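You operate a simulated robot arm through the tools that you are given. There is no shell and no other tool.

The job below is to be done with a simulated two-armed robot. You get a single attempt, and the scene is never put back.

## Task
Find the sensor that reads OPEN and swap in the plug marked NEW.
Fine: switch the box on to test and off at the end; the bad plug goes into the rack.

Only the result counts: the job must be done as asked and must still hold three seconds after the hand-in. Knocking over, shifting, dropping, spilling or breaking anything else fails it.

## Robot
Two 7-joint arms with fingered hands on one trunk that stands fixed in place. Base frame: the origin is at the foot of the trunk, x ahead of it, y to its left, z up; the work surface is at about z = 860. Readings come in mm, degrees, newtons and seconds.
The left shoulder is at [51, 152, 1147], the right one opposite. With the tool pointing down near the work surface each hand reaches from about 420 to 820 mm from the base axis, measured 20 degrees to its own side. Payload 3.8 kg a hand.
Tool frame (each hand has its own): the origin (TCP) lies between the finger pads and is the grasp point; the fingertips stand 30 mm ahead of it; z points along the fingers, y is the line along which they close. The gripper opens to 104 mm. The gripper's body begins 35 mm behind the TCP. The gripper is a hand of 5 fingers: y runs from the thumb to the fingers, the wrist lies at [-15, -104, -178] in the tool frame.
Orientation is that of the tool frame in the base frame, as [roll, pitch, yaw] about the fixed x, y, z axes, in that order (R = Rz(yaw) Ry(pitch) Rx(roll)). With the fingers straight down and the wrist toward the robot, the tool's x, y and z point along [0, 1, 0], [1, 0, 0] and [0, 0, -1] of the base frame.

## Interface
- The arms move only by the tool drive_tool. It takes "left_rows", "right_rows" or both (then of equal length, played together; a hand with none holds still); each is a list of rows, each a list of 2 entries, a list of its own where there are three numbers: the shift along the tool's x, y, z in cm, then the turn, a rotation vector about the tool's x, y, z in degrees. In form: [[[dx, dy, dz], [ax, ay, az]], ...]. A call has 1 to 20 rows; each row is the pose to reach, as a shift and turn from the pose commanded when the call began, along the tool's axes at that moment. Each row takes 0.2 s and may step no farther than 50 mm and 8.6 degrees from the row before; otherwise, the whole call is refused. Where a pose cannot be reached the arm comes as near as it can. A force on the tool above 40 N (or 10 N above the force at the start of the call, whichever is more), or a blocked arm, ends the call early, and 0.2 s more pass. In this call time passes only in rows, and 0.2 s behind the last. It gives the time, the measured TCP pose, the force on the tool (base axes), the opening and the grip force at its end, in the units of the frame above (readings bear some noise), with the torque about the TCP (base axes, N m) and any sound that the robot's microphone picked up.
- Cameras (640 x 400 px; columns grow to the right, rows downward): "scene" is now at [135.1, -30.2, 1312.8]; the picture's right is [-0.48, -0.88, 0.07], its down [-0.48, 0.19, -0.86] and it looks along [0.74, -0.44, -0.51] (base axes); focal length 293 px, centre (320, 200). "left" rides on the left gripper at [-80, -78, -141] in its tool frame; the picture's right is [-0.78, -0.30, 0.56], its down [0.54, -0.78, 0.33] and it looks along [0.33, 0.56, 0.76] (tool axes); focal length 247 px, centre (320, 200). "right" rides on the right gripper at [80, -78, -141] in its tool frame; the picture's right is [-0.78, 0.30, -0.56], its down [-0.53, -0.78, 0.33] and it looks along [-0.33, 0.56, 0.76] (tool axes); focal length 247 px, centre (320, 200).
- grab_frame(camera): a new picture of that camera. It takes no simulated time.
- move_column(by): slides the trunk up (or, below 0, down) by that many mm; the arms and the scene camera ride with it, the base frame stays. It gives what a move gives, with no picture.
- curl_fingers(index, middle, ring, little, thumb_bend, thumb_turn, hand): sets how far each is bent, from 0 (flat) to 1 (curled in); at 0.3 the hand is open as for a grip, at 0.7 the pads meet at the TCP. One left out holds its place. A second passes; each finger stops where it meets its share of the squeeze, and holds until it gets a number again. It is the only way to open and close the hand. It gives what a move gives, with no picture; readings hold the bend of each and the force on index, middle, ring, little, thumb and palm. thumb_turn goes from beside the hand (0) to across from the fingers (1), as for a grip.
- turn_head(pan, tilt): turns the head with the scene camera to pan (to the left, within 80 degrees either way) and tilt (down, from -29 to 69), counted from straight ahead of the robot. It gives what a move gives.
- probe_pixels(camera, pixels): for up to 12 pixels [column, row] of the newest picture of that camera ("zoom" is the newest enlarged one), the place [x, y, z] in the base frame of the surface seen there, good to about 2 mm, but the place of the scene camera against the robot may be out by one fixed shift of up to 25 mm in any direction. It takes no simulated time.
- enlarge(camera, box): a new picture of the part [left, top, right, bottom] of that camera's present view, enlarged. It takes no simulated time.
- hand_in(): hands the job in; it is judged then, once.

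Open the grippers and draw the arms clear of the work before you hand the job in, unless the task says otherwise.

The tools are called after "Emit:" as name(argument=value, ...) on one line, values as JSON. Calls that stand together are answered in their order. drive_tool: Moves the arms, as the interface text tells. Its arguments: {"type":"object","properties":{"left_rows":{"type":"array","items":{"type":"array"}},"right_rows":{"type":"array","items":{"type":"array"}}},"required":[]} The other tools are called the same way: move_column (by) slides the trunk up or down; curl_fingers (index, middle, ring, little, thumb_bend, thumb_turn, hand) moves the fingers one by one; turn_head (pan, tilt) turns the head that bears the scene camera; grab_frame (camera) takes a picture; probe_pixels (camera, pixels) gives the place of the surface under pixels of a picture; enlarge (camera, box) takes an enlarged picture of a part of a camera's view; hand_in () hands the job in.

At the start:

```text
clock: 0.0
left_tcp_pos: [543.9, -31.8, 1142.3]
left_tool_rot: [-180.0, 0.0, 89.9]
left_contact_force: [-0.7, -0.1, 0.6]
left_wrist_torque: [-0.01, 0.03, 0.03]
left_width: 103.7
left_gripper_force: 0.1
left_shape: jaw
left_bend: [0.3, 0.3, 0.3, 0.3, 0.3, 0.98]
left_finger forces: [0.0, 0.0, 0.1, 0.1, 0.1, 0.0]
right_tcp_pos: [338.4, -490.5, 1186.5]
right_tool_rot: [-179.9, -0.1, 89.9]
right_contact_force: [-0.5, 0.3, 0.2]
right_wrist_torque: [-0.02, 0.03, 0.0]
right_width: 103.4
right_gripper_force: 0.1
right_shape: jaw
right_bend: [0.3, 0.3, 0.3, 0.3, 0.3, 0.98]
right_finger forces: [0.0, 0.0, 0.0, 0.0, 0.0, 0.0]
trunk travel left (down, up): [-225.0, 231.0]
head pan, tilt: [-28.8, 23.8]
```

scene: 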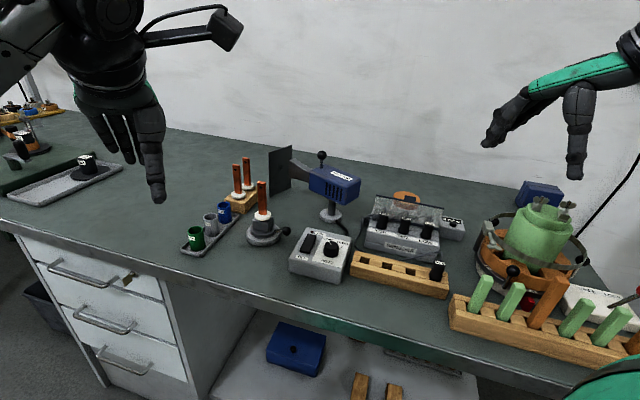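
right: 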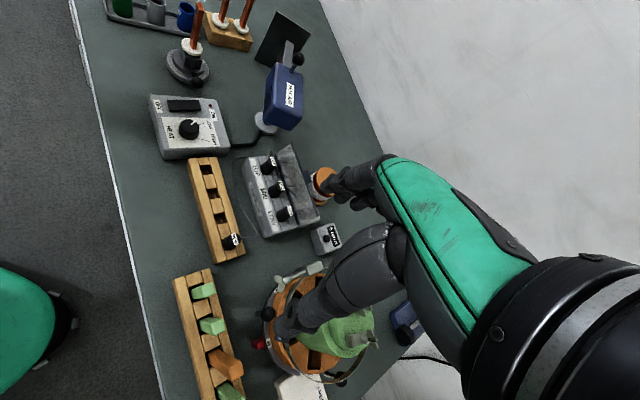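
left: 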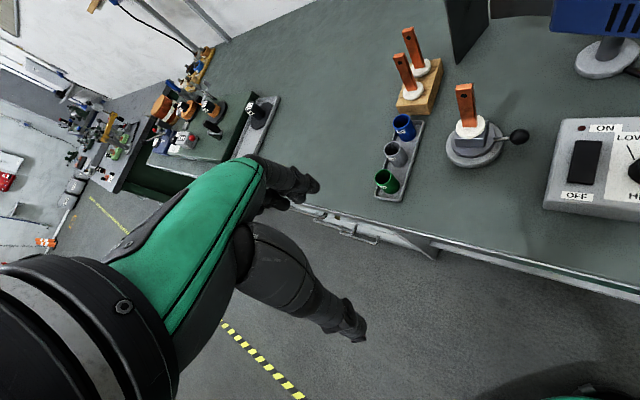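

I begin by looking closer at the box with three plugs (about 400,225 in the scene), the rack (400,275), and the tray at far left (85,170).

Emit:
enlarge(camera="scene", box=[340, 180, 480, 300])

Emit:
enlarge(camera="scene", box=[170, 140, 370, 290])

Emit:
enlarge(camera="scene", box=[0, 90, 180, 210])

Emit:
enlarge(camera="right", box=[140, 80, 360, 270])

```text
3.33 times, centred on (410, 240) of scene
```

zoom: 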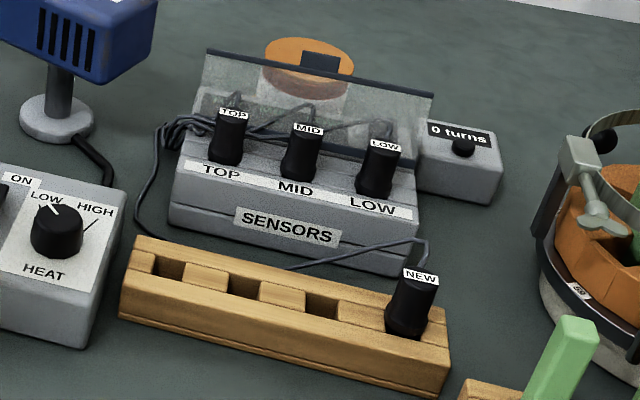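

```text
2.67 times, centred on (270, 215) of scene
```

zoom: 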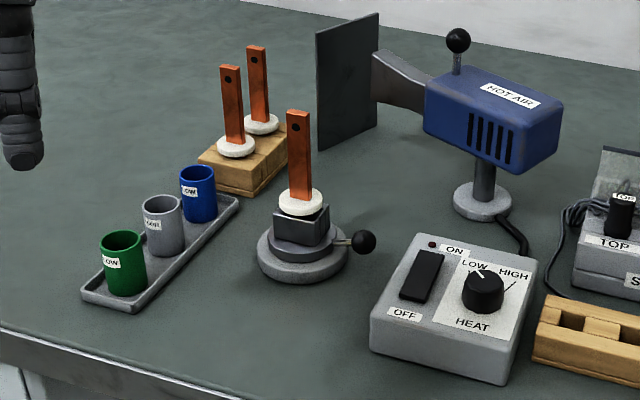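

```text
3.33 times, centred on (90, 150) of scene
```

zoom: 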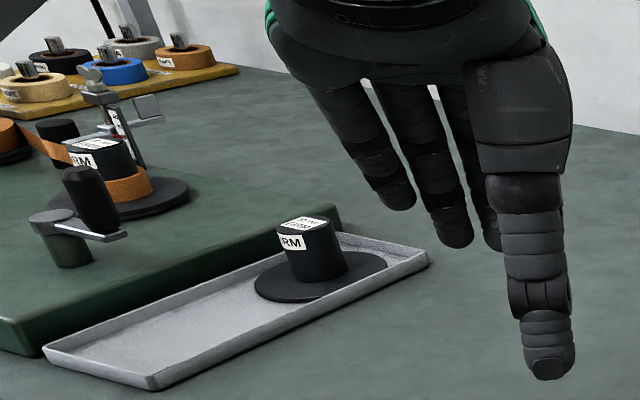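

```text
2.11 times, centred on (250, 175) of right
```

zoom: 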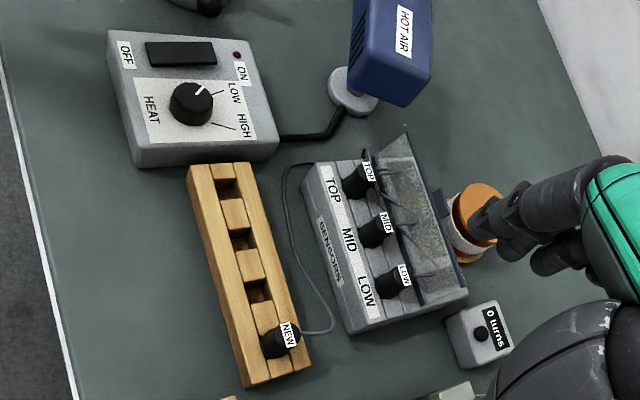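

The sensor box has TOP/MID/LOW plugs with a NEW plug in the rack. I need to find the readout and power switch, so I turn the head right to see the rest of the bench.

Emit:
turn_head(pan=-60, tilt=35)

Emit:
grab_frame(camera="scene")

```text
clock: 1.0
left_tcp_pos: [544.0, -31.5, 1141.0]
left_tool_rot: [179.9, 0.0, 90.0]
left_contact_force: [0.1, -0.7, 0.8]
left_wrist_torque: [-0.02, -0.04, 0.0]
left_width: 103.6
left_gripper_force: 0.2
left_shape: jaw
left_bend: [0.3, 0.3, 0.3, 0.3, 0.3, 0.98]
left_finger forces: [0.1, 0.0, 0.0, 0.0, 0.0, 0.0]
right_tcp_pos: [338.8, -490.2, 1185.8]
right_tool_rot: [-179.9, 0.0, 90.0]
right_contact_force: [-0.6, -0.3, -0.9]
right_wrist_torque: [0.01, -0.01, -0.02]
right_width: 103.5
right_gripper_force: 0.0
right_shape: jaw
right_bend: [0.3, 0.3, 0.3, 0.3, 0.3, 0.98]
right_finger forces: [0.0, 0.0, 0.0, 0.0, 0.0, 0.1]
trunk travel left (down, up): [-225.0, 231.0]
head pan, tilt: [-60.0, 35.0]
```

```text
taken
```

scene: 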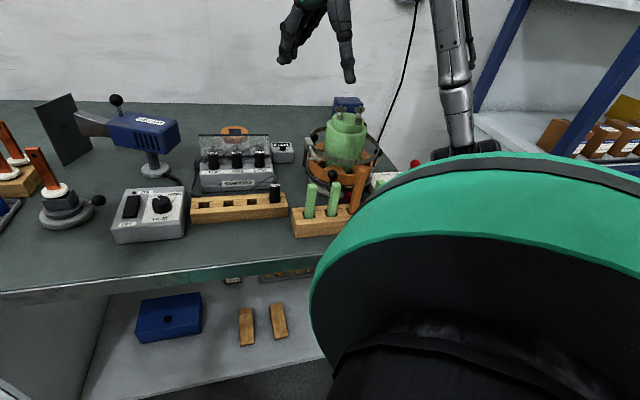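

The robot's right shoulder hides the right part. I zoom on the pot area and the right camera's lower part to look for a display.

Emit:
enlarge(camera="scene", box=[280, 80, 430, 240])

Emit:
enlarge(camera="scene", box=[180, 110, 320, 230])

Emit:
enlarge(camera="right", box=[170, 250, 440, 400])

Emit:
enlarge(camera="scene", box=[100, 90, 220, 250])

Emit:
turn_head(pan=-75, tilt=15)

Emit:
grab_frame(camera="scene")

Emit:
turn_head(pan=20, tilt=25)

Emit:
grab_frame(camera="scene")

```text
2.50 times, centred on (355, 160) of scene
```

zoom: 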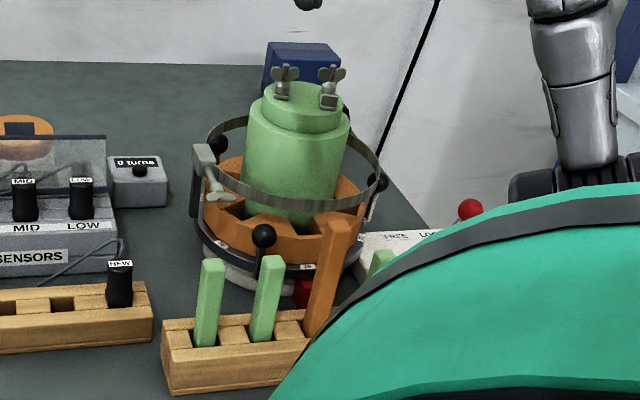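

```text
3.33 times, centred on (250, 170) of scene
```

zoom: 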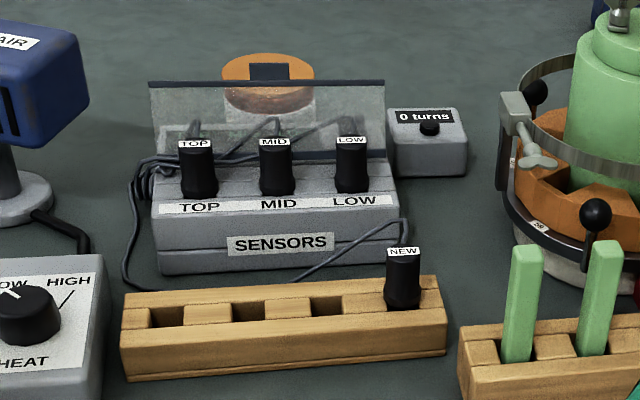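

```text
2.37 times, centred on (305, 325) of right
```

zoom: 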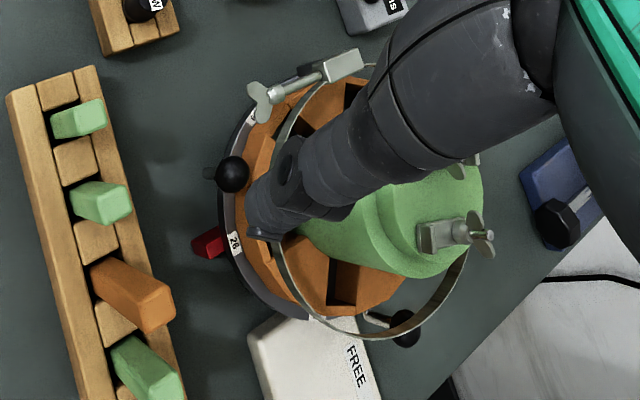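

```text
2.50 times, centred on (160, 170) of scene
```

zoom: 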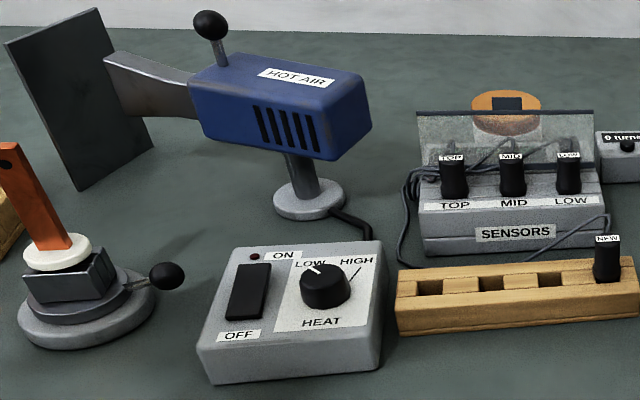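

```text
clock: 1.8
left_tcp_pos: [543.4, -31.4, 1142.0]
left_tool_rot: [180.0, 0.0, 90.1]
left_contact_force: [0.0, 0.0, 1.4]
left_wrist_torque: [0.01, 0.03, -0.03]
left_width: 103.6
left_gripper_force: 0.1
left_shape: jaw
left_bend: [0.3, 0.3, 0.3, 0.3, 0.3, 0.98]
left_finger forces: [0.0, 0.0, 0.0, 0.0, 0.0, 0.1]
right_tcp_pos: [337.5, -491.8, 1186.0]
right_tool_rot: [-179.9, 0.0, 90.0]
right_contact_force: [-1.2, -0.3, 0.0]
right_wrist_torque: [0.0, 0.02, 0.0]
right_width: 103.5
right_gripper_force: 0.0
right_shape: jaw
right_bend: [0.3, 0.3, 0.3, 0.3, 0.3, 0.98]
right_finger forces: [0.1, 0.0, 0.1, 0.0, 0.0, 0.1]
trunk travel left (down, up): [-225.0, 231.0]
head pan, tilt: [-75.0, 15.0]
```

```text
taken
```

scene: 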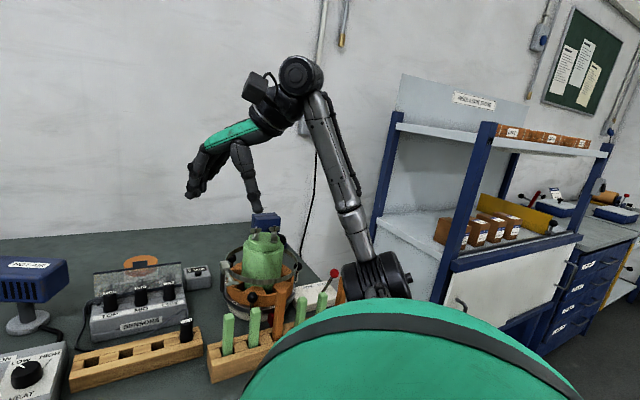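

```text
clock: 3.5
left_tcp_pos: [544.6, -31.4, 1142.0]
left_tool_rot: [179.9, -0.1, 90.0]
left_contact_force: [0.9, -0.6, 0.1]
left_wrist_torque: [-0.01, -0.03, 0.03]
left_width: 103.4
left_gripper_force: 0.1
left_shape: jaw
left_bend: [0.3, 0.3, 0.3, 0.3, 0.3, 0.98]
left_finger forces: [0.1, 0.0, 0.0, 0.1, 0.0, 0.0]
right_tcp_pos: [339.1, -490.9, 1186.2]
right_tool_rot: [-179.9, 0.1, 89.9]
right_contact_force: [0.0, -0.2, 0.0]
right_wrist_torque: [-0.01, -0.02, 0.03]
right_width: 103.5
right_gripper_force: 0.1
right_shape: jaw
right_bend: [0.3, 0.3, 0.3, 0.3, 0.3, 0.98]
right_finger forces: [0.0, 0.1, 0.1, 0.0, 0.0, 0.0]
trunk travel left (down, up): [-225.0, 231.0]
head pan, tilt: [20.0, 25.0]
```

```text
taken
```

scene: 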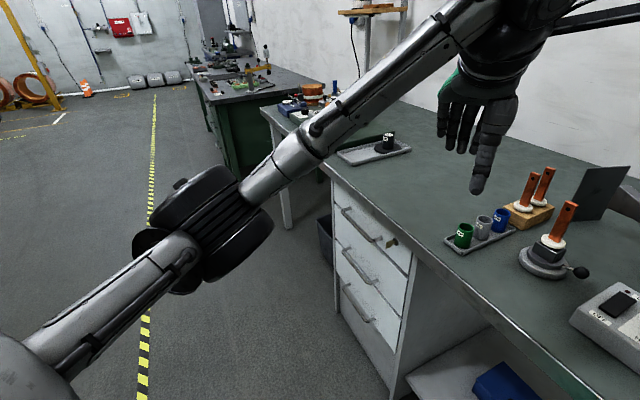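

No separate display seen yet. I turn the head back to the sensor box and measure positions.

Emit:
turn_head(pan=-45, tilt=42)

Emit:
grab_frame(camera="scene")

```text
clock: 4.9
left_tcp_pos: [545.0, -31.3, 1143.1]
left_tool_rot: [-180.0, 0.0, 89.9]
left_contact_force: [-1.4, -0.2, 0.5]
left_wrist_torque: [0.01, 0.04, 0.04]
left_width: 103.7
left_gripper_force: 0.2
left_shape: jaw
left_bend: [0.3, 0.3, 0.3, 0.3, 0.3, 0.98]
left_finger forces: [0.1, 0.1, 0.1, 0.0, 0.1, 0.0]
right_tcp_pos: [338.1, -490.2, 1185.7]
right_tool_rot: [-179.8, 0.0, 90.1]
right_contact_force: [-1.1, 0.6, -0.5]
right_wrist_torque: [0.02, 0.02, 0.01]
right_width: 103.5
right_gripper_force: 0.0
right_shape: jaw
right_bend: [0.3, 0.3, 0.3, 0.3, 0.3, 0.98]
right_finger forces: [0.0, 0.1, 0.0, 0.0, 0.0, 0.1]
trunk travel left (down, up): [-225.0, 231.0]
head pan, tilt: [-45.0, 42.0]
```

```text
taken
```

scene: 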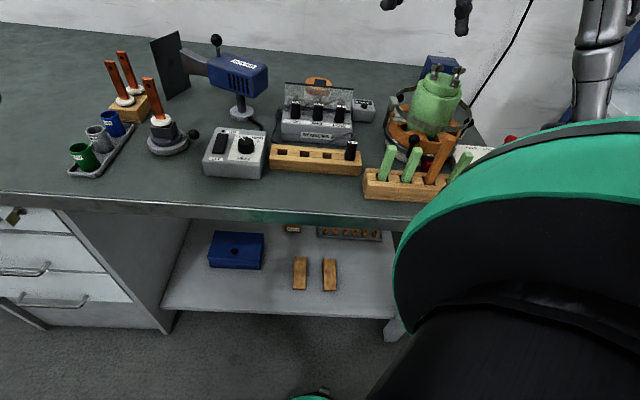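

Now zooming on the sensor box, the switch box, and the shelf beneath.

Emit:
enlarge(camera="scene", box=[200, 220, 400, 310])

Emit:
enlarge(camera="scene", box=[195, 70, 385, 190])

Emit:
probe_pixels(camera="zoom", pixels=[[370, 117], [412, 117], [484, 118], [523, 244], [85, 240], [163, 255], [275, 270], [350, 280], [430, 290], [330, 350], [400, 140], [400, 70]])

```text
3.20 times, centred on (300, 265) of scene
```

zoom: 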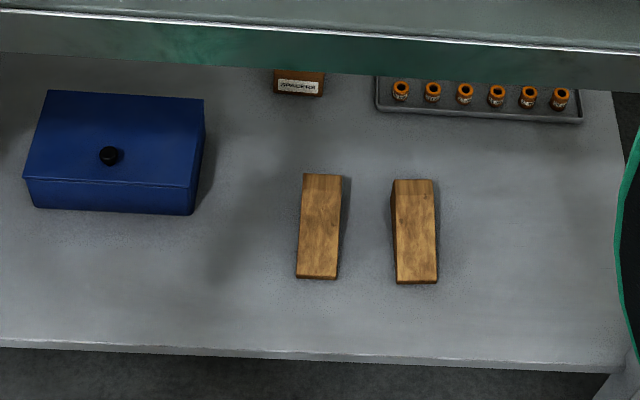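

```text
3.33 times, centred on (290, 130) of scene
```

zoom: 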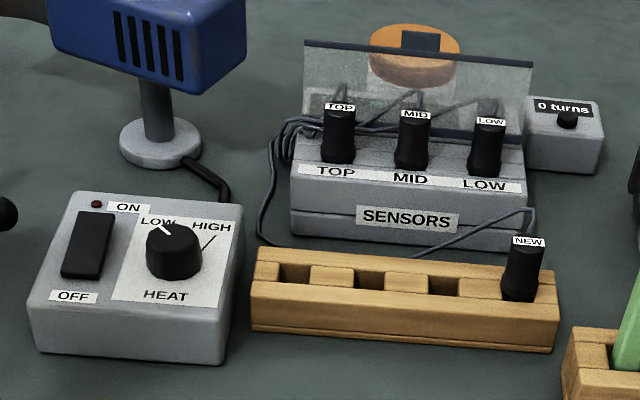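

```text
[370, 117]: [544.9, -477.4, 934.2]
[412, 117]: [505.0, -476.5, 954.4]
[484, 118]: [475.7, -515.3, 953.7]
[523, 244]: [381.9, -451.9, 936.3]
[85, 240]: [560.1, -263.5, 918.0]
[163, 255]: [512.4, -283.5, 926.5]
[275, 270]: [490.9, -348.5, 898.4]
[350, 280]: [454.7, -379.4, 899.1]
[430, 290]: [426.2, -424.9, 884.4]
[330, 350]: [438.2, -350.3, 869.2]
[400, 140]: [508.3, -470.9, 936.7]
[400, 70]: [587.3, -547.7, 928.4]
```

I zoom into the sensor box from the right wrist camera and even closer from the head.

Emit:
enlarge(camera="right", box=[235, 135, 345, 245])

Emit:
enlarge(camera="scene", box=[275, 70, 385, 150])

Emit:
enlarge(camera="right", box=[140, 80, 240, 160])

```text
3.64 times, centred on (290, 190) of right
```

zoom: 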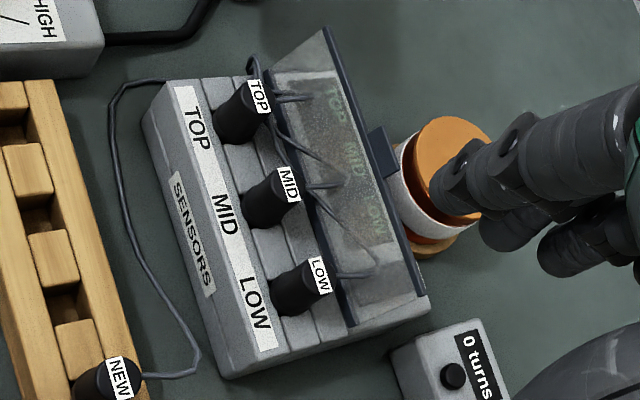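

```text
5.00 times, centred on (330, 110) of scene
```

zoom: 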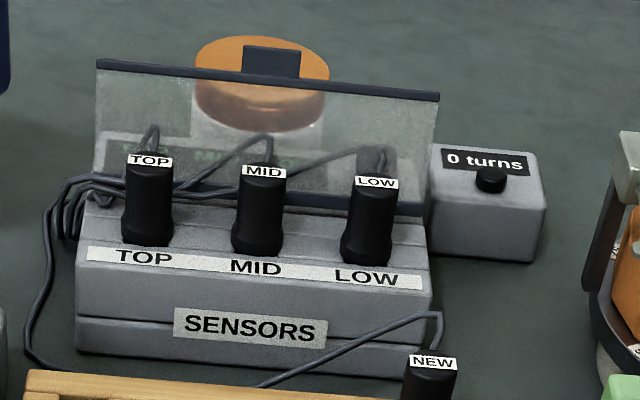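

```text
5.00 times, centred on (190, 120) of right
```

zoom: 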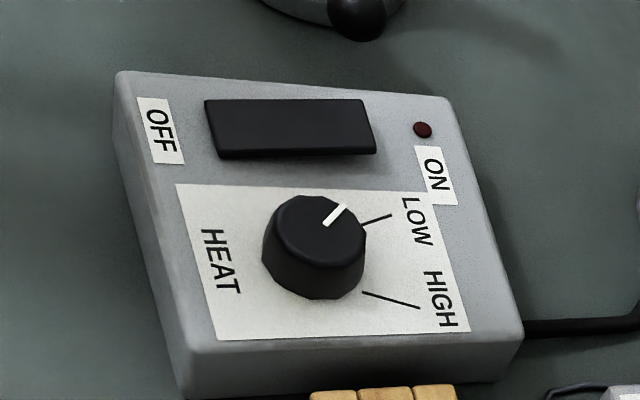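

Green text seems to sit under the dusty pane on the box. I zoom harder on it from both cameras.

Emit:
enlarge(camera="right", box=[275, 145, 319, 221])

Emit:
enlarge(camera="scene", box=[290, 80, 370, 120])

Emit:
probe_pixels(camera="zoom", pixels=[[150, 100], [300, 100], [450, 150], [50, 20], [540, 70], [320, 190]])

```text
5.26 times, centred on (297, 183) of right
```

zoom: 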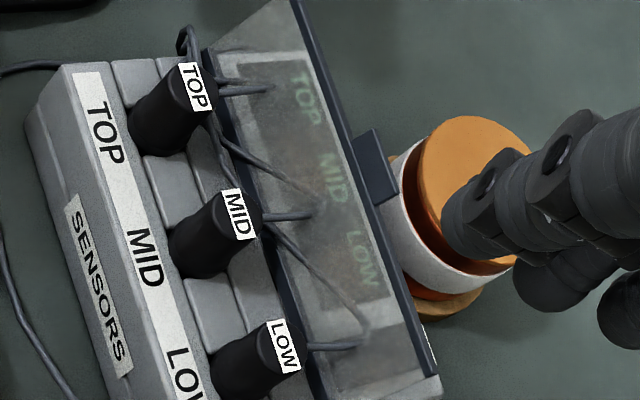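

```text
8.00 times, centred on (330, 100) of scene
```

zoom: 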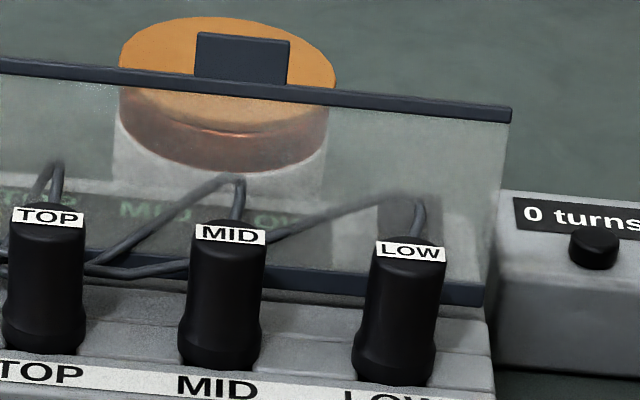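

```text
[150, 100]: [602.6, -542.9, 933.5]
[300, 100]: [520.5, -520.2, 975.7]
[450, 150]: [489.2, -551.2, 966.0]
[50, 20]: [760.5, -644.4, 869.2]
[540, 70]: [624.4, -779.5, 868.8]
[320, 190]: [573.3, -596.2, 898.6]
```

The display under the pane shows dim TOP / MID / LOW headings, no readings visible. I measure the geometry with the right wrist camera before moving it nearer.

Emit:
grab_frame(camera="right")

Emit:
probe_pixels(camera="right", pixels=[[268, 165], [276, 187], [284, 213], [255, 210], [300, 230], [318, 222], [325, 180], [350, 340], [300, 275], [215, 245], [232, 240], [320, 240]])

Emit:
probe_pixels(camera="right", pixels=[[183, 104], [189, 129], [160, 150], [225, 145], [160, 100], [215, 100], [283, 95], [262, 125], [340, 235], [208, 167], [222, 218], [215, 193]])

```text
taken
```

right: 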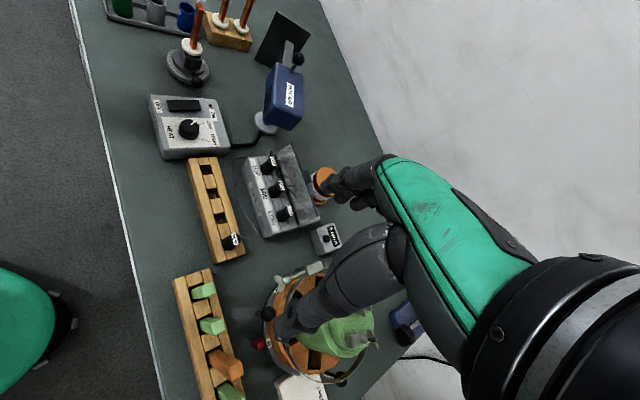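

```text
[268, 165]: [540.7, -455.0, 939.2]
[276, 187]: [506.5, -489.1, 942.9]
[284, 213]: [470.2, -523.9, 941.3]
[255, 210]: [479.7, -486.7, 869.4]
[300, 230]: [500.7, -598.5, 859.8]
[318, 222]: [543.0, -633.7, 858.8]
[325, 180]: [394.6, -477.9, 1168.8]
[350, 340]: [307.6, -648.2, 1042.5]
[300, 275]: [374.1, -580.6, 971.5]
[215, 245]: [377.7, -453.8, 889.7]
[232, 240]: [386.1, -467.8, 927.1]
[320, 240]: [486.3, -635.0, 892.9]
```

```text
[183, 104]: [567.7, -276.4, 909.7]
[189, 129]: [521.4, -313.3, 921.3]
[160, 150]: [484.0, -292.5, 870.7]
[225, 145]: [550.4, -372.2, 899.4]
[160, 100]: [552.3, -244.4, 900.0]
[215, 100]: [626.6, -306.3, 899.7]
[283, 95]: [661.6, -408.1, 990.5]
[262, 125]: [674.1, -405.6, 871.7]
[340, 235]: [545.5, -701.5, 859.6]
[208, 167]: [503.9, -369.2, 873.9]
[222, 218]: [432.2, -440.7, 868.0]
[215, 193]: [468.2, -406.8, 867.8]
```

No power switch is visible on the sensor box yet. I move the right hand aside (above the pot, staying ~70 mm clear of it) so its camera can see the box without fingers in the way.

Emit:
drive_tool(right_rows=[[[-3.5, 1.3, 0], [0, 0, 0]], [[-7, 2.6, 0], [0, 0, 0]], [[-10.5, 4, 0], [0, 0, 0]], [[-14, 5.3, 0], [0, 0, 0]], [[-16.7, 6.4, 0], [0, 0, 0]]])

Emit:
grab_frame(camera="right")

Emit:
enlarge(camera="right", box=[150, 80, 310, 180])

```text
clock: 6.1
left_tcp_pos: [543.1, -31.4, 1142.8]
left_tool_rot: [-180.0, 0.0, 90.0]
left_contact_force: [0.5, 0.0, 0.5]
left_wrist_torque: [0.0, 0.03, -0.02]
left_width: 103.8
left_gripper_force: 0.1
left_shape: jaw
left_bend: [0.3, 0.3, 0.3, 0.3, 0.3, 0.98]
left_finger forces: [0.0, 0.1, 0.0, 0.0, 0.0, 0.0]
right_tcp_pos: [400.5, -656.5, 1187.6]
right_tool_rot: [-180.0, 0.1, 89.8]
right_contact_force: [0.7, 0.1, -0.1]
right_wrist_torque: [0.02, -0.01, 0.0]
right_width: 103.7
right_gripper_force: 0.0
right_shape: jaw
right_bend: [0.3, 0.3, 0.3, 0.3, 0.3, 0.98]
right_finger forces: [0.1, 0.1, 0.0, 0.0, 0.0, 0.0]
trunk travel left (down, up): [-225.0, 231.0]
head pan, tilt: [-45.0, 42.0]
```

```text
taken
```

right: 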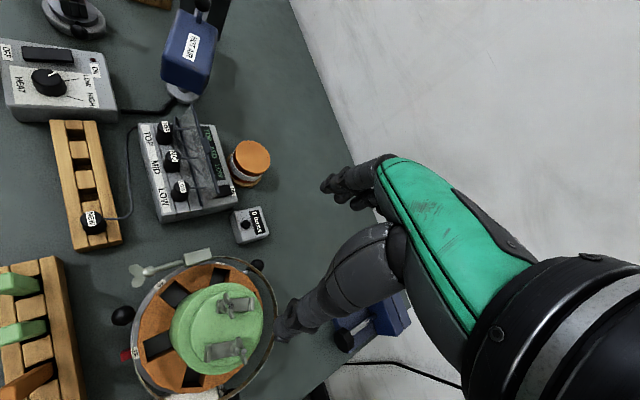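

```text
4.00 times, centred on (230, 130) of right
```

zoom: 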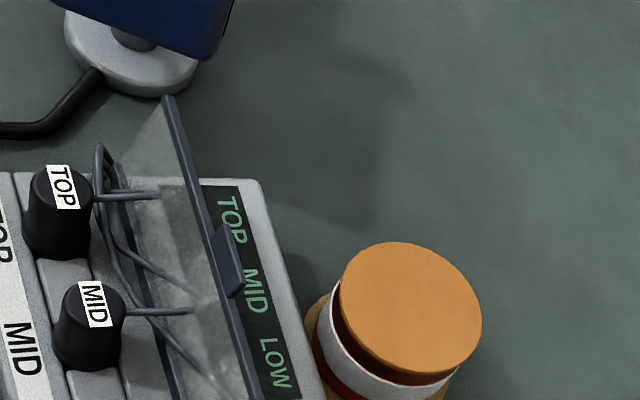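

Now the header row is clear of the pane. I zoom onto the pane/display to look for the value row.

Emit:
enlarge(camera="right", box=[180, 105, 244, 205])

Emit:
probe_pixels(camera="zoom", pixels=[[300, 50], [400, 200], [350, 250], [300, 150], [440, 380], [330, 350]])

Emit:
enlarge(camera="right", box=[130, 110, 280, 250])

Emit:
probe_pixels(camera="right", pixels=[[201, 112], [227, 190], [214, 150], [206, 160], [218, 155], [234, 188], [208, 128], [184, 108], [230, 340], [240, 300], [270, 350]])

```text
4.00 times, centred on (212, 155) of right
```

zoom: 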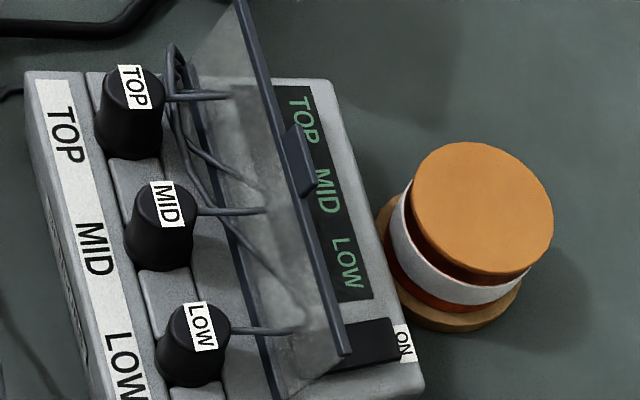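

```text
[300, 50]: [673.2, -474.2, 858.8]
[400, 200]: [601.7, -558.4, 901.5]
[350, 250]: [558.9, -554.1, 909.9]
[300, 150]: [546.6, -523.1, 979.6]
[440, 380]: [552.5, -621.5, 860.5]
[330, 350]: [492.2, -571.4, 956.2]
```

```text
2.86 times, centred on (205, 180) of right
```

zoom: 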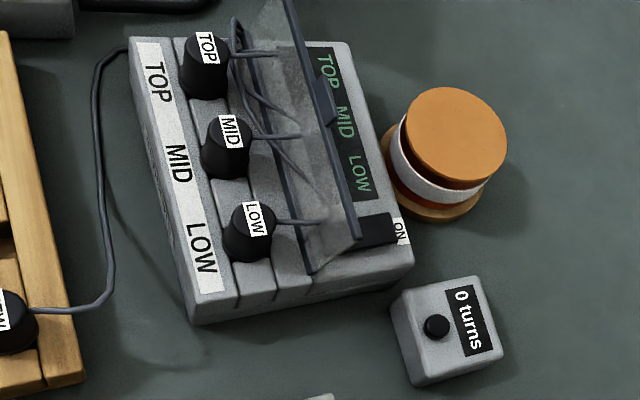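

```text
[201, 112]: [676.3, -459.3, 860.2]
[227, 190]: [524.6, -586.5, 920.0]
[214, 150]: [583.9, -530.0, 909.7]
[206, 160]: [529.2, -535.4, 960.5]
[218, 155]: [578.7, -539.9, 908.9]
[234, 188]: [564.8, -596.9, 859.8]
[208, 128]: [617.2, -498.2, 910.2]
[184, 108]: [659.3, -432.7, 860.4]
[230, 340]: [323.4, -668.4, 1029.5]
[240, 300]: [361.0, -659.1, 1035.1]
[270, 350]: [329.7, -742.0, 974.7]
```

The sensor box has its own rocker with an ON label at its back-right corner (zoom 385,235), currently OFF. I look closely at my right hand to learn finger layout before using it.

Emit:
turn_head(pan=-65, tilt=15)

Emit:
enlarge(camera="scene", box=[200, 100, 440, 250])

Emit:
grab_frame(camera="scene")

Emit:
probe_pixels(camera="right", pixels=[[276, 325], [300, 315], [350, 240], [325, 187], [340, 190], [355, 200], [380, 205], [285, 330], [370, 180], [390, 240]])

```text
clock: 7.0
left_tcp_pos: [544.7, -31.2, 1142.4]
left_tool_rot: [180.0, 0.0, 90.0]
left_contact_force: [-0.1, -0.3, -0.8]
left_wrist_torque: [-0.02, 0.07, 0.0]
left_width: 103.4
left_gripper_force: 0.1
left_shape: jaw
left_bend: [0.3, 0.3, 0.3, 0.3, 0.3, 0.98]
left_finger forces: [0.1, 0.1, 0.0, 0.0, 0.0, 0.0]
right_tcp_pos: [400.1, -656.3, 1187.0]
right_tool_rot: [-179.9, -0.1, 90.0]
right_contact_force: [0.5, 0.1, -1.0]
right_wrist_torque: [0.02, -0.04, -0.01]
right_width: 103.4
right_gripper_force: 0.0
right_shape: jaw
right_bend: [0.3, 0.3, 0.3, 0.3, 0.3, 0.98]
right_finger forces: [0.0, 0.0, 0.0, 0.0, 0.0, 0.0]
trunk travel left (down, up): [-225.0, 231.0]
head pan, tilt: [-65.0, 15.0]
```

```text
2.67 times, centred on (320, 175) of scene
```

zoom: 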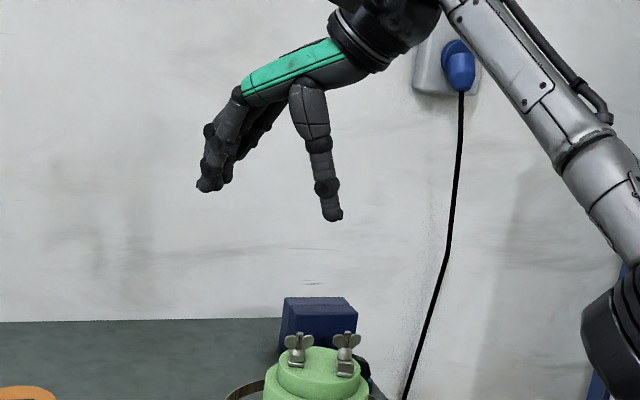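

```text
taken
```

scene: 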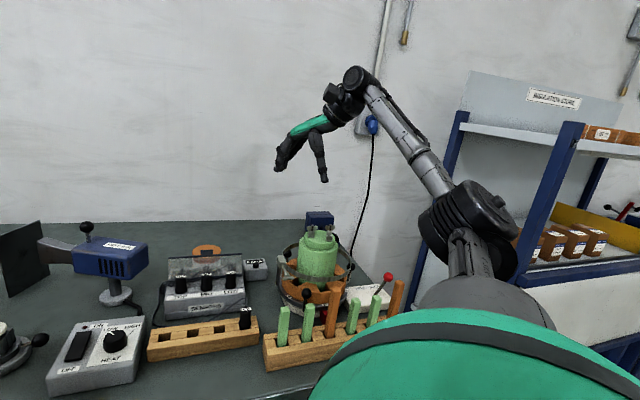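

```text
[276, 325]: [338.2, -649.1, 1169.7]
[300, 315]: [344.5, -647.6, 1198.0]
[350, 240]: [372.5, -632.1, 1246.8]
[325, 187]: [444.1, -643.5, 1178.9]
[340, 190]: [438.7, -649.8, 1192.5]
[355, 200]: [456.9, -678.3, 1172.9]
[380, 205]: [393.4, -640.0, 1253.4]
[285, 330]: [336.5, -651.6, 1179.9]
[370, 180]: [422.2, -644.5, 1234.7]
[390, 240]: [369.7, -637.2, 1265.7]
```

Thumb hangs straight down from the palm, useful as a poker for the rocker. I curl the right hand's fingers fully (in free air) to see the shape.

Emit:
curl_fingers(hand="right", index=1, middle=1, ring=1, little=1)

Emit:
enlarge(camera="scene", box=[240, 80, 400, 200])

Emit:
grab_frame(camera="right")

```text
clock: 8.0
left_tcp_pos: [544.2, -31.9, 1141.7]
left_tool_rot: [-179.9, 0.1, 89.9]
left_contact_force: [0.0, 0.0, 0.2]
left_wrist_torque: [0.02, -0.02, 0.0]
left_width: 103.5
left_gripper_force: 0.0
left_shape: jaw
left_bend: [0.3, 0.3, 0.3, 0.3, 0.3, 0.98]
left_finger forces: [0.0, 0.1, 0.0, 0.0, 0.0, 0.0]
right_tcp_pos: [401.4, -656.3, 1186.6]
right_tool_rot: [-179.9, -0.1, 90.1]
right_contact_force: [-0.2, -0.1, 0.3]
right_wrist_torque: [-0.01, 0.0, 0.03]
right_width: 65.2
right_gripper_force: 0.1
right_shape: fingers
right_bend: [1.0, 1.0, 1.0, 1.0, 0.3, 0.98]
right_finger forces: [0.0, 0.1, 0.0, 0.0, 0.1, 0.0]
trunk travel left (down, up): [-225.0, 231.0]
head pan, tilt: [-65.0, 15.0]
```

```text
3.33 times, centred on (320, 140) of scene
```

zoom: 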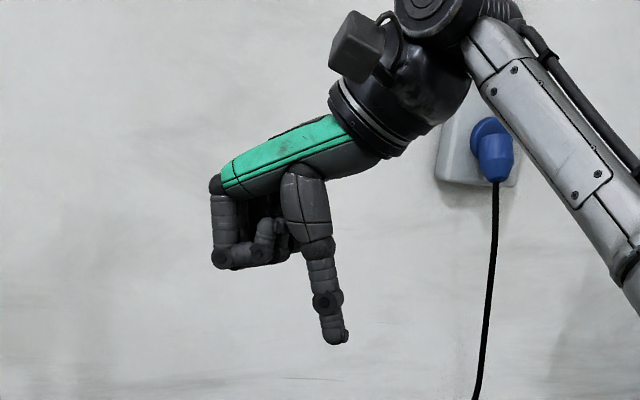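

```text
taken
```

right: 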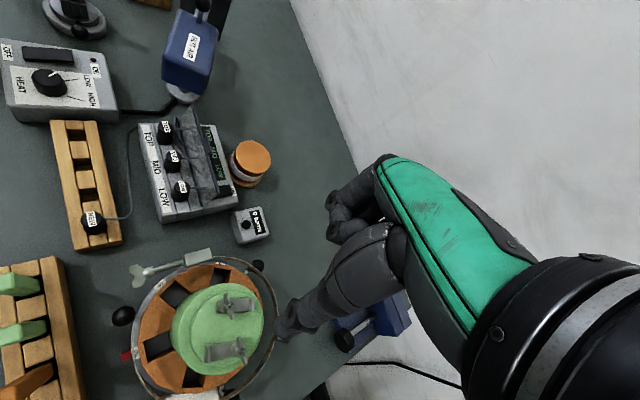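

The fist with the thumb pointing down works as a poker, with the knuckles ~50 mm above the thumb tip. I locate the thumb tip and the rocker, pane, and plug details precisely.

Emit:
enlarge(camera="right", box=[260, 280, 330, 350])

Emit:
probe_pixels(camera="zoom", pixels=[[200, 250], [180, 255], [160, 270], [150, 290], [180, 300], [200, 300], [230, 290], [250, 240]])

Emit:
enlarge(camera="right", box=[180, 150, 244, 214])

Emit:
probe_pixels(camera="zoom", pixels=[[320, 200], [400, 250], [430, 240], [460, 235], [480, 225], [340, 240], [420, 300], [470, 290], [300, 130], [230, 240], [250, 300], [350, 160]])

```text
5.71 times, centred on (295, 315) of right
```

zoom: 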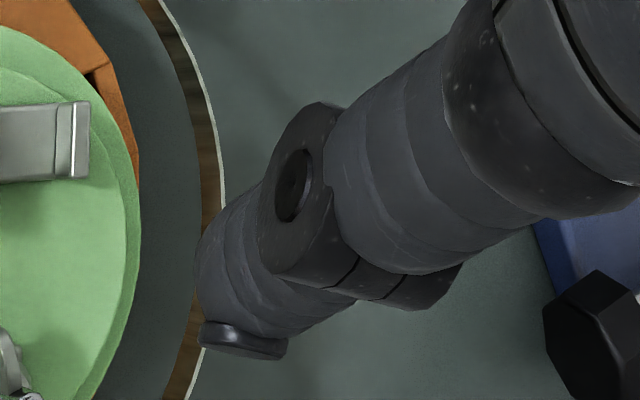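

```text
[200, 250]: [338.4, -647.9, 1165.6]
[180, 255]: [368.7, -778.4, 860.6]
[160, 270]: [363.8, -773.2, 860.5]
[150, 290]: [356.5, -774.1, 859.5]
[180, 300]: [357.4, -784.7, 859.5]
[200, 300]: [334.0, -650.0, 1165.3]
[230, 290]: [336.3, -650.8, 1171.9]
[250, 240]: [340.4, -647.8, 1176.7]
```

```text
6.25 times, centred on (212, 182) of right
```

zoom: 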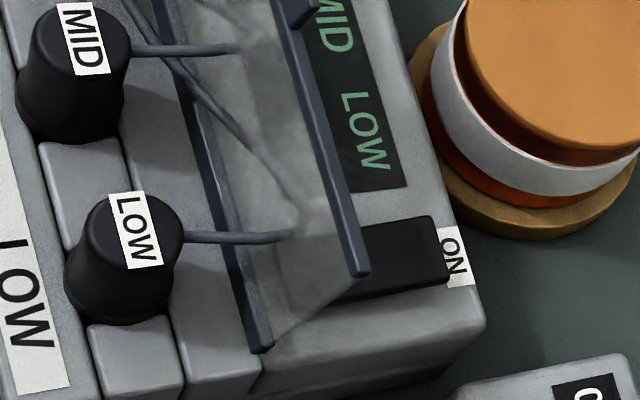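

```text
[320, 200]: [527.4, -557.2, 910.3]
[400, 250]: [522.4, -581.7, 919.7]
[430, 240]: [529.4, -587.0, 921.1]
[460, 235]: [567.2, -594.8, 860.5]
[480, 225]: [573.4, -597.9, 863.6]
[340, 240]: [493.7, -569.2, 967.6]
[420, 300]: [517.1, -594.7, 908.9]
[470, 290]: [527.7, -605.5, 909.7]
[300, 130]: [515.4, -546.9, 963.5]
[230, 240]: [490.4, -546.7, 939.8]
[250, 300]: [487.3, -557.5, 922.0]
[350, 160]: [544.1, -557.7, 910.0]
```

Rocker's ON end is at about (530,-588,921), pane's back edge about 35 mm in front of it. I move the right hand there high up while yawing 45° so the thumb hangs behind the pane.

Emit:
drive_tool(right_rows=[[[0.4, 2.8, 0], [0, 0, 7.5]], [[0.7, 5.7, 0], [0, 0, 15]], [[1.1, 8.5, 0], [0, 0, 22.5]], [[1.5, 11.3, 0], [0, 0, 30]], [[1.8, 14.2, 0], [0, 0, 37.5]], [[2.2, 17.0, 0], [0, 0, 45]]])

Emit:
grab_frame(camera="right")

Emit:
turn_head(pan=-48, tilt=25)

Emit:
grab_frame(camera="scene")

```text
clock: 9.4
left_tcp_pos: [545.7, -30.9, 1140.9]
left_tool_rot: [-179.9, -0.1, 89.9]
left_contact_force: [1.1, 0.6, 0.1]
left_wrist_torque: [0.02, 0.0, 0.02]
left_width: 103.4
left_gripper_force: 0.0
left_shape: jaw
left_bend: [0.3, 0.3, 0.3, 0.3, 0.3, 0.98]
left_finger forces: [0.0, 0.0, 0.1, 0.0, 0.0, 0.0]
right_tcp_pos: [575.3, -635.4, 1183.7]
right_tool_rot: [180.0, 0.1, 44.8]
right_contact_force: [0.1, -0.1, 0.2]
right_wrist_torque: [-0.01, 0.01, -0.05]
right_width: 65.6
right_gripper_force: 0.1
right_shape: fingers
right_bend: [1.0, 1.0, 1.0, 1.0, 0.3, 0.98]
right_finger forces: [0.1, 0.0, 0.0, 0.0, 0.0, 0.0]
trunk travel left (down, up): [-225.0, 231.0]
head pan, tilt: [-65.0, 15.0]
```

```text
taken
```

right: 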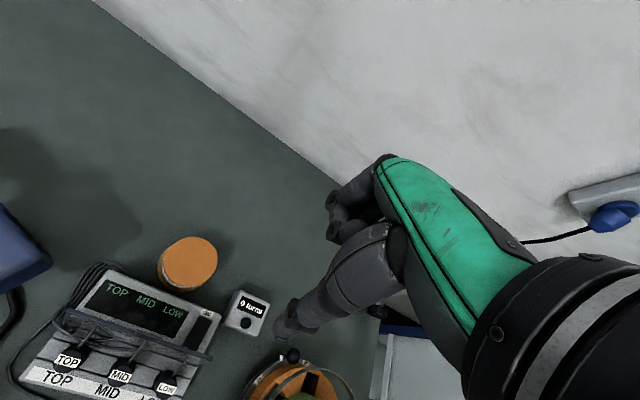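

```text
clock: 10.2
left_tcp_pos: [544.4, -31.8, 1141.2]
left_tool_rot: [-180.0, 0.1, 90.0]
left_contact_force: [-0.4, -0.2, -0.8]
left_wrist_torque: [0.0, 0.0, -0.03]
left_width: 103.7
left_gripper_force: 0.1
left_shape: jaw
left_bend: [0.3, 0.3, 0.3, 0.3, 0.3, 0.98]
left_finger forces: [0.1, 0.0, 0.0, 0.1, 0.0, 0.0]
right_tcp_pos: [573.0, -636.2, 1184.4]
right_tool_rot: [180.0, -0.1, 45.1]
right_contact_force: [-0.2, 0.5, 0.3]
right_wrist_torque: [-0.02, -0.01, -0.03]
right_width: 65.3
right_gripper_force: 0.1
right_shape: fingers
right_bend: [1.0, 1.0, 1.0, 1.0, 0.3, 0.98]
right_finger forces: [0.0, 0.0, 0.0, 0.0, 0.1, 0.0]
trunk travel left (down, up): [-225.0, 231.0]
head pan, tilt: [-48.0, 25.0]
```

```text
taken
```

scene: 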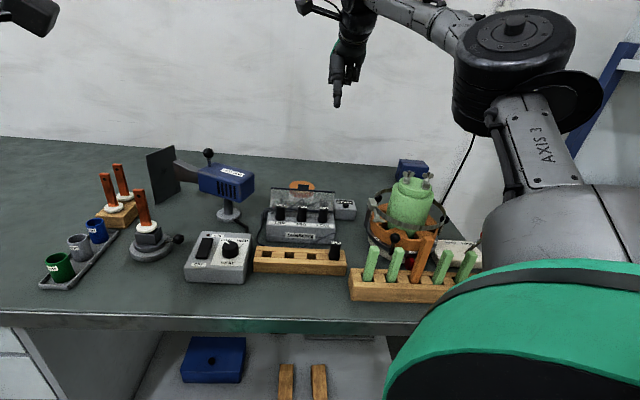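

From here the right camera sees the display behind the pane directly (about 140,310). I zoom on it.

Emit:
enlarge(camera="right", box=[20, 250, 230, 400])

Emit:
probe_pixels(camera="zoom", pixels=[[543, 210], [530, 240], [520, 270], [515, 290], [505, 310], [560, 195], [340, 205], [230, 190], [145, 325], [310, 370], [140, 200], [440, 270]])

```text
2.67 times, centred on (125, 325) of right
```

zoom: 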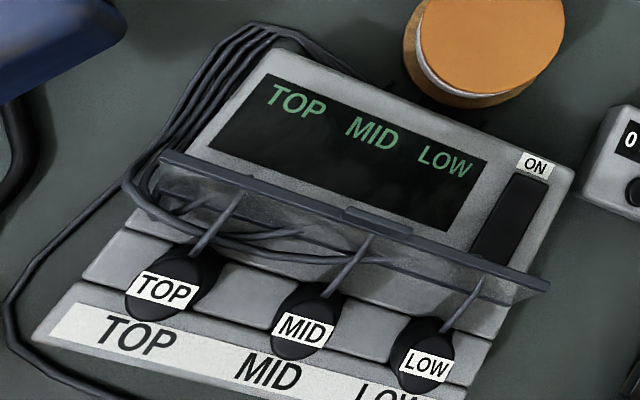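

```text
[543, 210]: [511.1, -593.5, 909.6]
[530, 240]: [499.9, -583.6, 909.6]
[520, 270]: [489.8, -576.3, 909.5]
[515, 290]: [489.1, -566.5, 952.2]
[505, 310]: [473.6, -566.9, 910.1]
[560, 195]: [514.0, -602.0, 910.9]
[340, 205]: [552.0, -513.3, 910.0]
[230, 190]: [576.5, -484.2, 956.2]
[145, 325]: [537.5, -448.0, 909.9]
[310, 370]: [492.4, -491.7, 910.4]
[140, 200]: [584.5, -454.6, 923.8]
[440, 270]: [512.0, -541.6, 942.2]
```

Display is blank under the headings, so the sensor box is off. I probe the rocker (zoom 515,210) accurately.

Emit:
probe_pixels(camera="zoom", pixels=[[523, 183], [515, 200], [505, 225], [495, 245], [545, 185], [508, 180], [495, 210], [535, 160], [400, 225], [300, 200], [545, 285], [165, 155]])

```text
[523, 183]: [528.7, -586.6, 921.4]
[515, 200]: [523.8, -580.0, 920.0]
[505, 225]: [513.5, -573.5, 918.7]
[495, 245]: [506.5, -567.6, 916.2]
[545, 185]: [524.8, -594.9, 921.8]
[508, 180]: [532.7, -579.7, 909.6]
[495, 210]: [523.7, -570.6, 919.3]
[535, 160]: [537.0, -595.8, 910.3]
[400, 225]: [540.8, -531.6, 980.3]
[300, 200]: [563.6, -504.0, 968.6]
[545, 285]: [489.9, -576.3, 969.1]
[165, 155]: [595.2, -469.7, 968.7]
```

Lining up the thumb tip with the rocker's ON end, I lower to about 20 mm above it and then check.

Emit:
drive_tool(right_rows=[[[0.4, -0.7, 4], [0, 0, 0]], [[0.4, -0.7, 8], [0, 0, 0]], [[0.4, -0.7, 12], [0, 0, 0]], [[0.4, -0.7, 16], [0, 0, 0]], [[0.4, -0.7, 19], [0, 0, 0]], [[0.4, -0.7, 21.5], [0, 0, 0]]])

Emit:
grab_frame(camera="right")

Emit:
enlarge(camera="right", box=[180, 260, 340, 360])

Emit:
enlarge(camera="scene", box=[240, 130, 400, 250])

```text
clock: 11.6
left_tcp_pos: [543.7, -33.0, 1142.7]
left_tool_rot: [179.9, 0.1, 89.9]
left_contact_force: [0.6, -0.4, 0.2]
left_wrist_torque: [-0.01, 0.0, 0.03]
left_width: 103.9
left_gripper_force: 0.0
left_shape: jaw
left_bend: [0.3, 0.3, 0.3, 0.3, 0.3, 0.98]
left_finger forces: [0.1, 0.0, 0.1, 0.1, 0.0, 0.0]
right_tcp_pos: [569.8, -627.9, 972.6]
right_tool_rot: [-180.0, 0.0, 45.0]
right_contact_force: [-0.1, 0.1, -0.1]
right_wrist_torque: [0.01, 0.02, -0.01]
right_width: 65.6
right_gripper_force: 0.0
right_shape: fingers
right_bend: [1.0, 1.0, 1.0, 1.0, 0.3, 0.98]
right_finger forces: [0.1, 0.0, 0.0, 0.0, 0.0, 0.0]
trunk travel left (down, up): [-225.0, 231.0]
head pan, tilt: [-48.0, 25.0]
```

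```text
taken
```

right: 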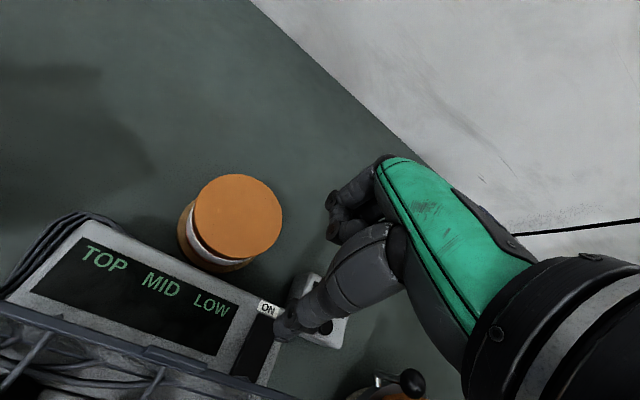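

```text
4.00 times, centred on (260, 310) of right
```

zoom: 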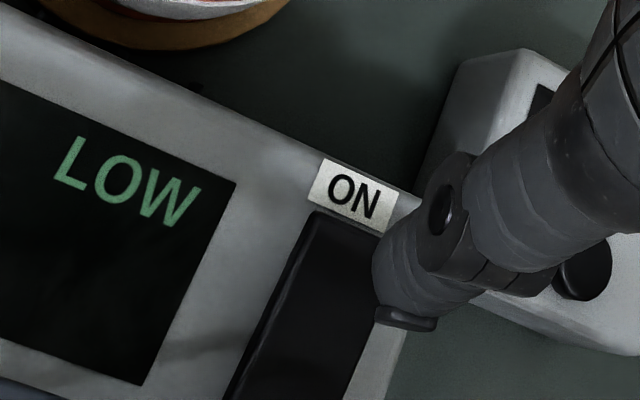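

```text
3.33 times, centred on (320, 190) of scene
```

zoom: 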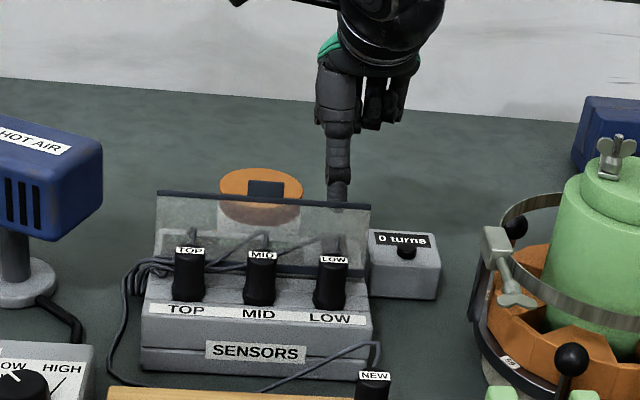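

The thumb hangs near the ON end; I probe the tip and rocker to confirm alignment.

Emit:
probe_pixels(camera="right", pixels=[[276, 325], [280, 340], [278, 330], [288, 338]])

Emit:
enlarge(camera="right", box=[220, 290, 300, 370])

Emit:
probe_pixels(camera="zoom", pixels=[[360, 180], [390, 215], [410, 225], [440, 235], [290, 60], [340, 70], [250, 150], [365, 140], [420, 180]])

```text
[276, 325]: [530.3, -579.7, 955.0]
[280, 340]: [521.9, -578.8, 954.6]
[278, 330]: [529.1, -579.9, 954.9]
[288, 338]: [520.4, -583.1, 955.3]
```

```text
5.00 times, centred on (260, 330) of right
```

zoom: 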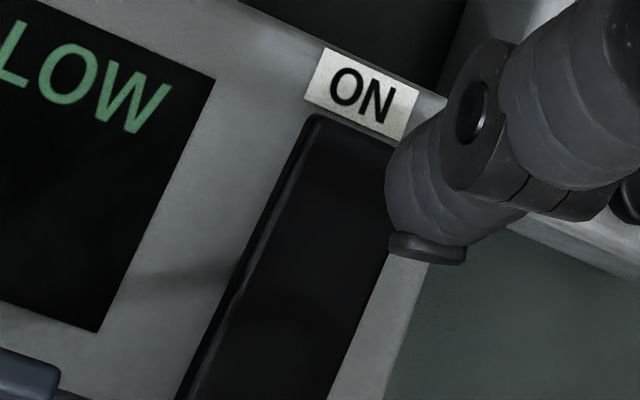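

```text
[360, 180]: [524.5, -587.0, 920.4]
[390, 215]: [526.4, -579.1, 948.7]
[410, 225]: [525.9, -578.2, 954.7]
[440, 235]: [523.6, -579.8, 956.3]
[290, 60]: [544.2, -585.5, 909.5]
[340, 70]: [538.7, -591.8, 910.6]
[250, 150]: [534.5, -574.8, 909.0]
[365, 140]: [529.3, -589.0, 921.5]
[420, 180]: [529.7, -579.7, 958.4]
```

The tip centre is about (525,-587), over the rocker's ON end. I press down gently.

Emit:
drive_tool(right_rows=[[[0, 0.2, 1.2], [0, 0, 0]], [[0, 0.2, 2.2], [0, 0, 0]], [[0, 0.2, 2.6], [0, 0, 0]], [[0, 0.2, 2.9], [0, 0, 0]], [[0, 0.2, 3.2], [0, 0, 0]]])

Emit:
enlarge(camera="right", box=[0, 200, 320, 400])

```text
clock: 12.8
left_tcp_pos: [543.8, -30.8, 1143.4]
left_tool_rot: [179.9, 0.1, 90.0]
left_contact_force: [-1.2, 0.6, 1.0]
left_wrist_torque: [-0.03, -0.01, -0.03]
left_width: 103.6
left_gripper_force: 0.1
left_shape: jaw
left_bend: [0.3, 0.3, 0.3, 0.3, 0.3, 0.98]
left_finger forces: [0.1, 0.0, 0.0, 0.0, 0.1, 0.1]
right_tcp_pos: [571.1, -628.5, 944.3]
right_tool_rot: [179.6, -0.2, 45.0]
right_contact_force: [5.0, -5.2, 15.0]
right_wrist_torque: [0.62, 0.59, -0.03]
right_width: 65.8
right_gripper_force: 8.1
right_shape: fingers
right_bend: [1.0, 1.0, 1.0, 1.0, 0.3, 0.98]
right_finger forces: [0.1, 0.0, 0.0, 0.0, 16.7, 0.0]
trunk travel left (down, up): [-225.0, 231.0]
head pan, tilt: [-48.0, 25.0]
```

```text
2.00 times, centred on (160, 300) of right
```

zoom: 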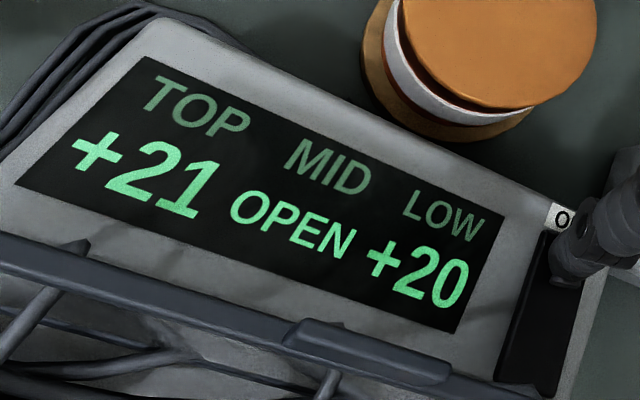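

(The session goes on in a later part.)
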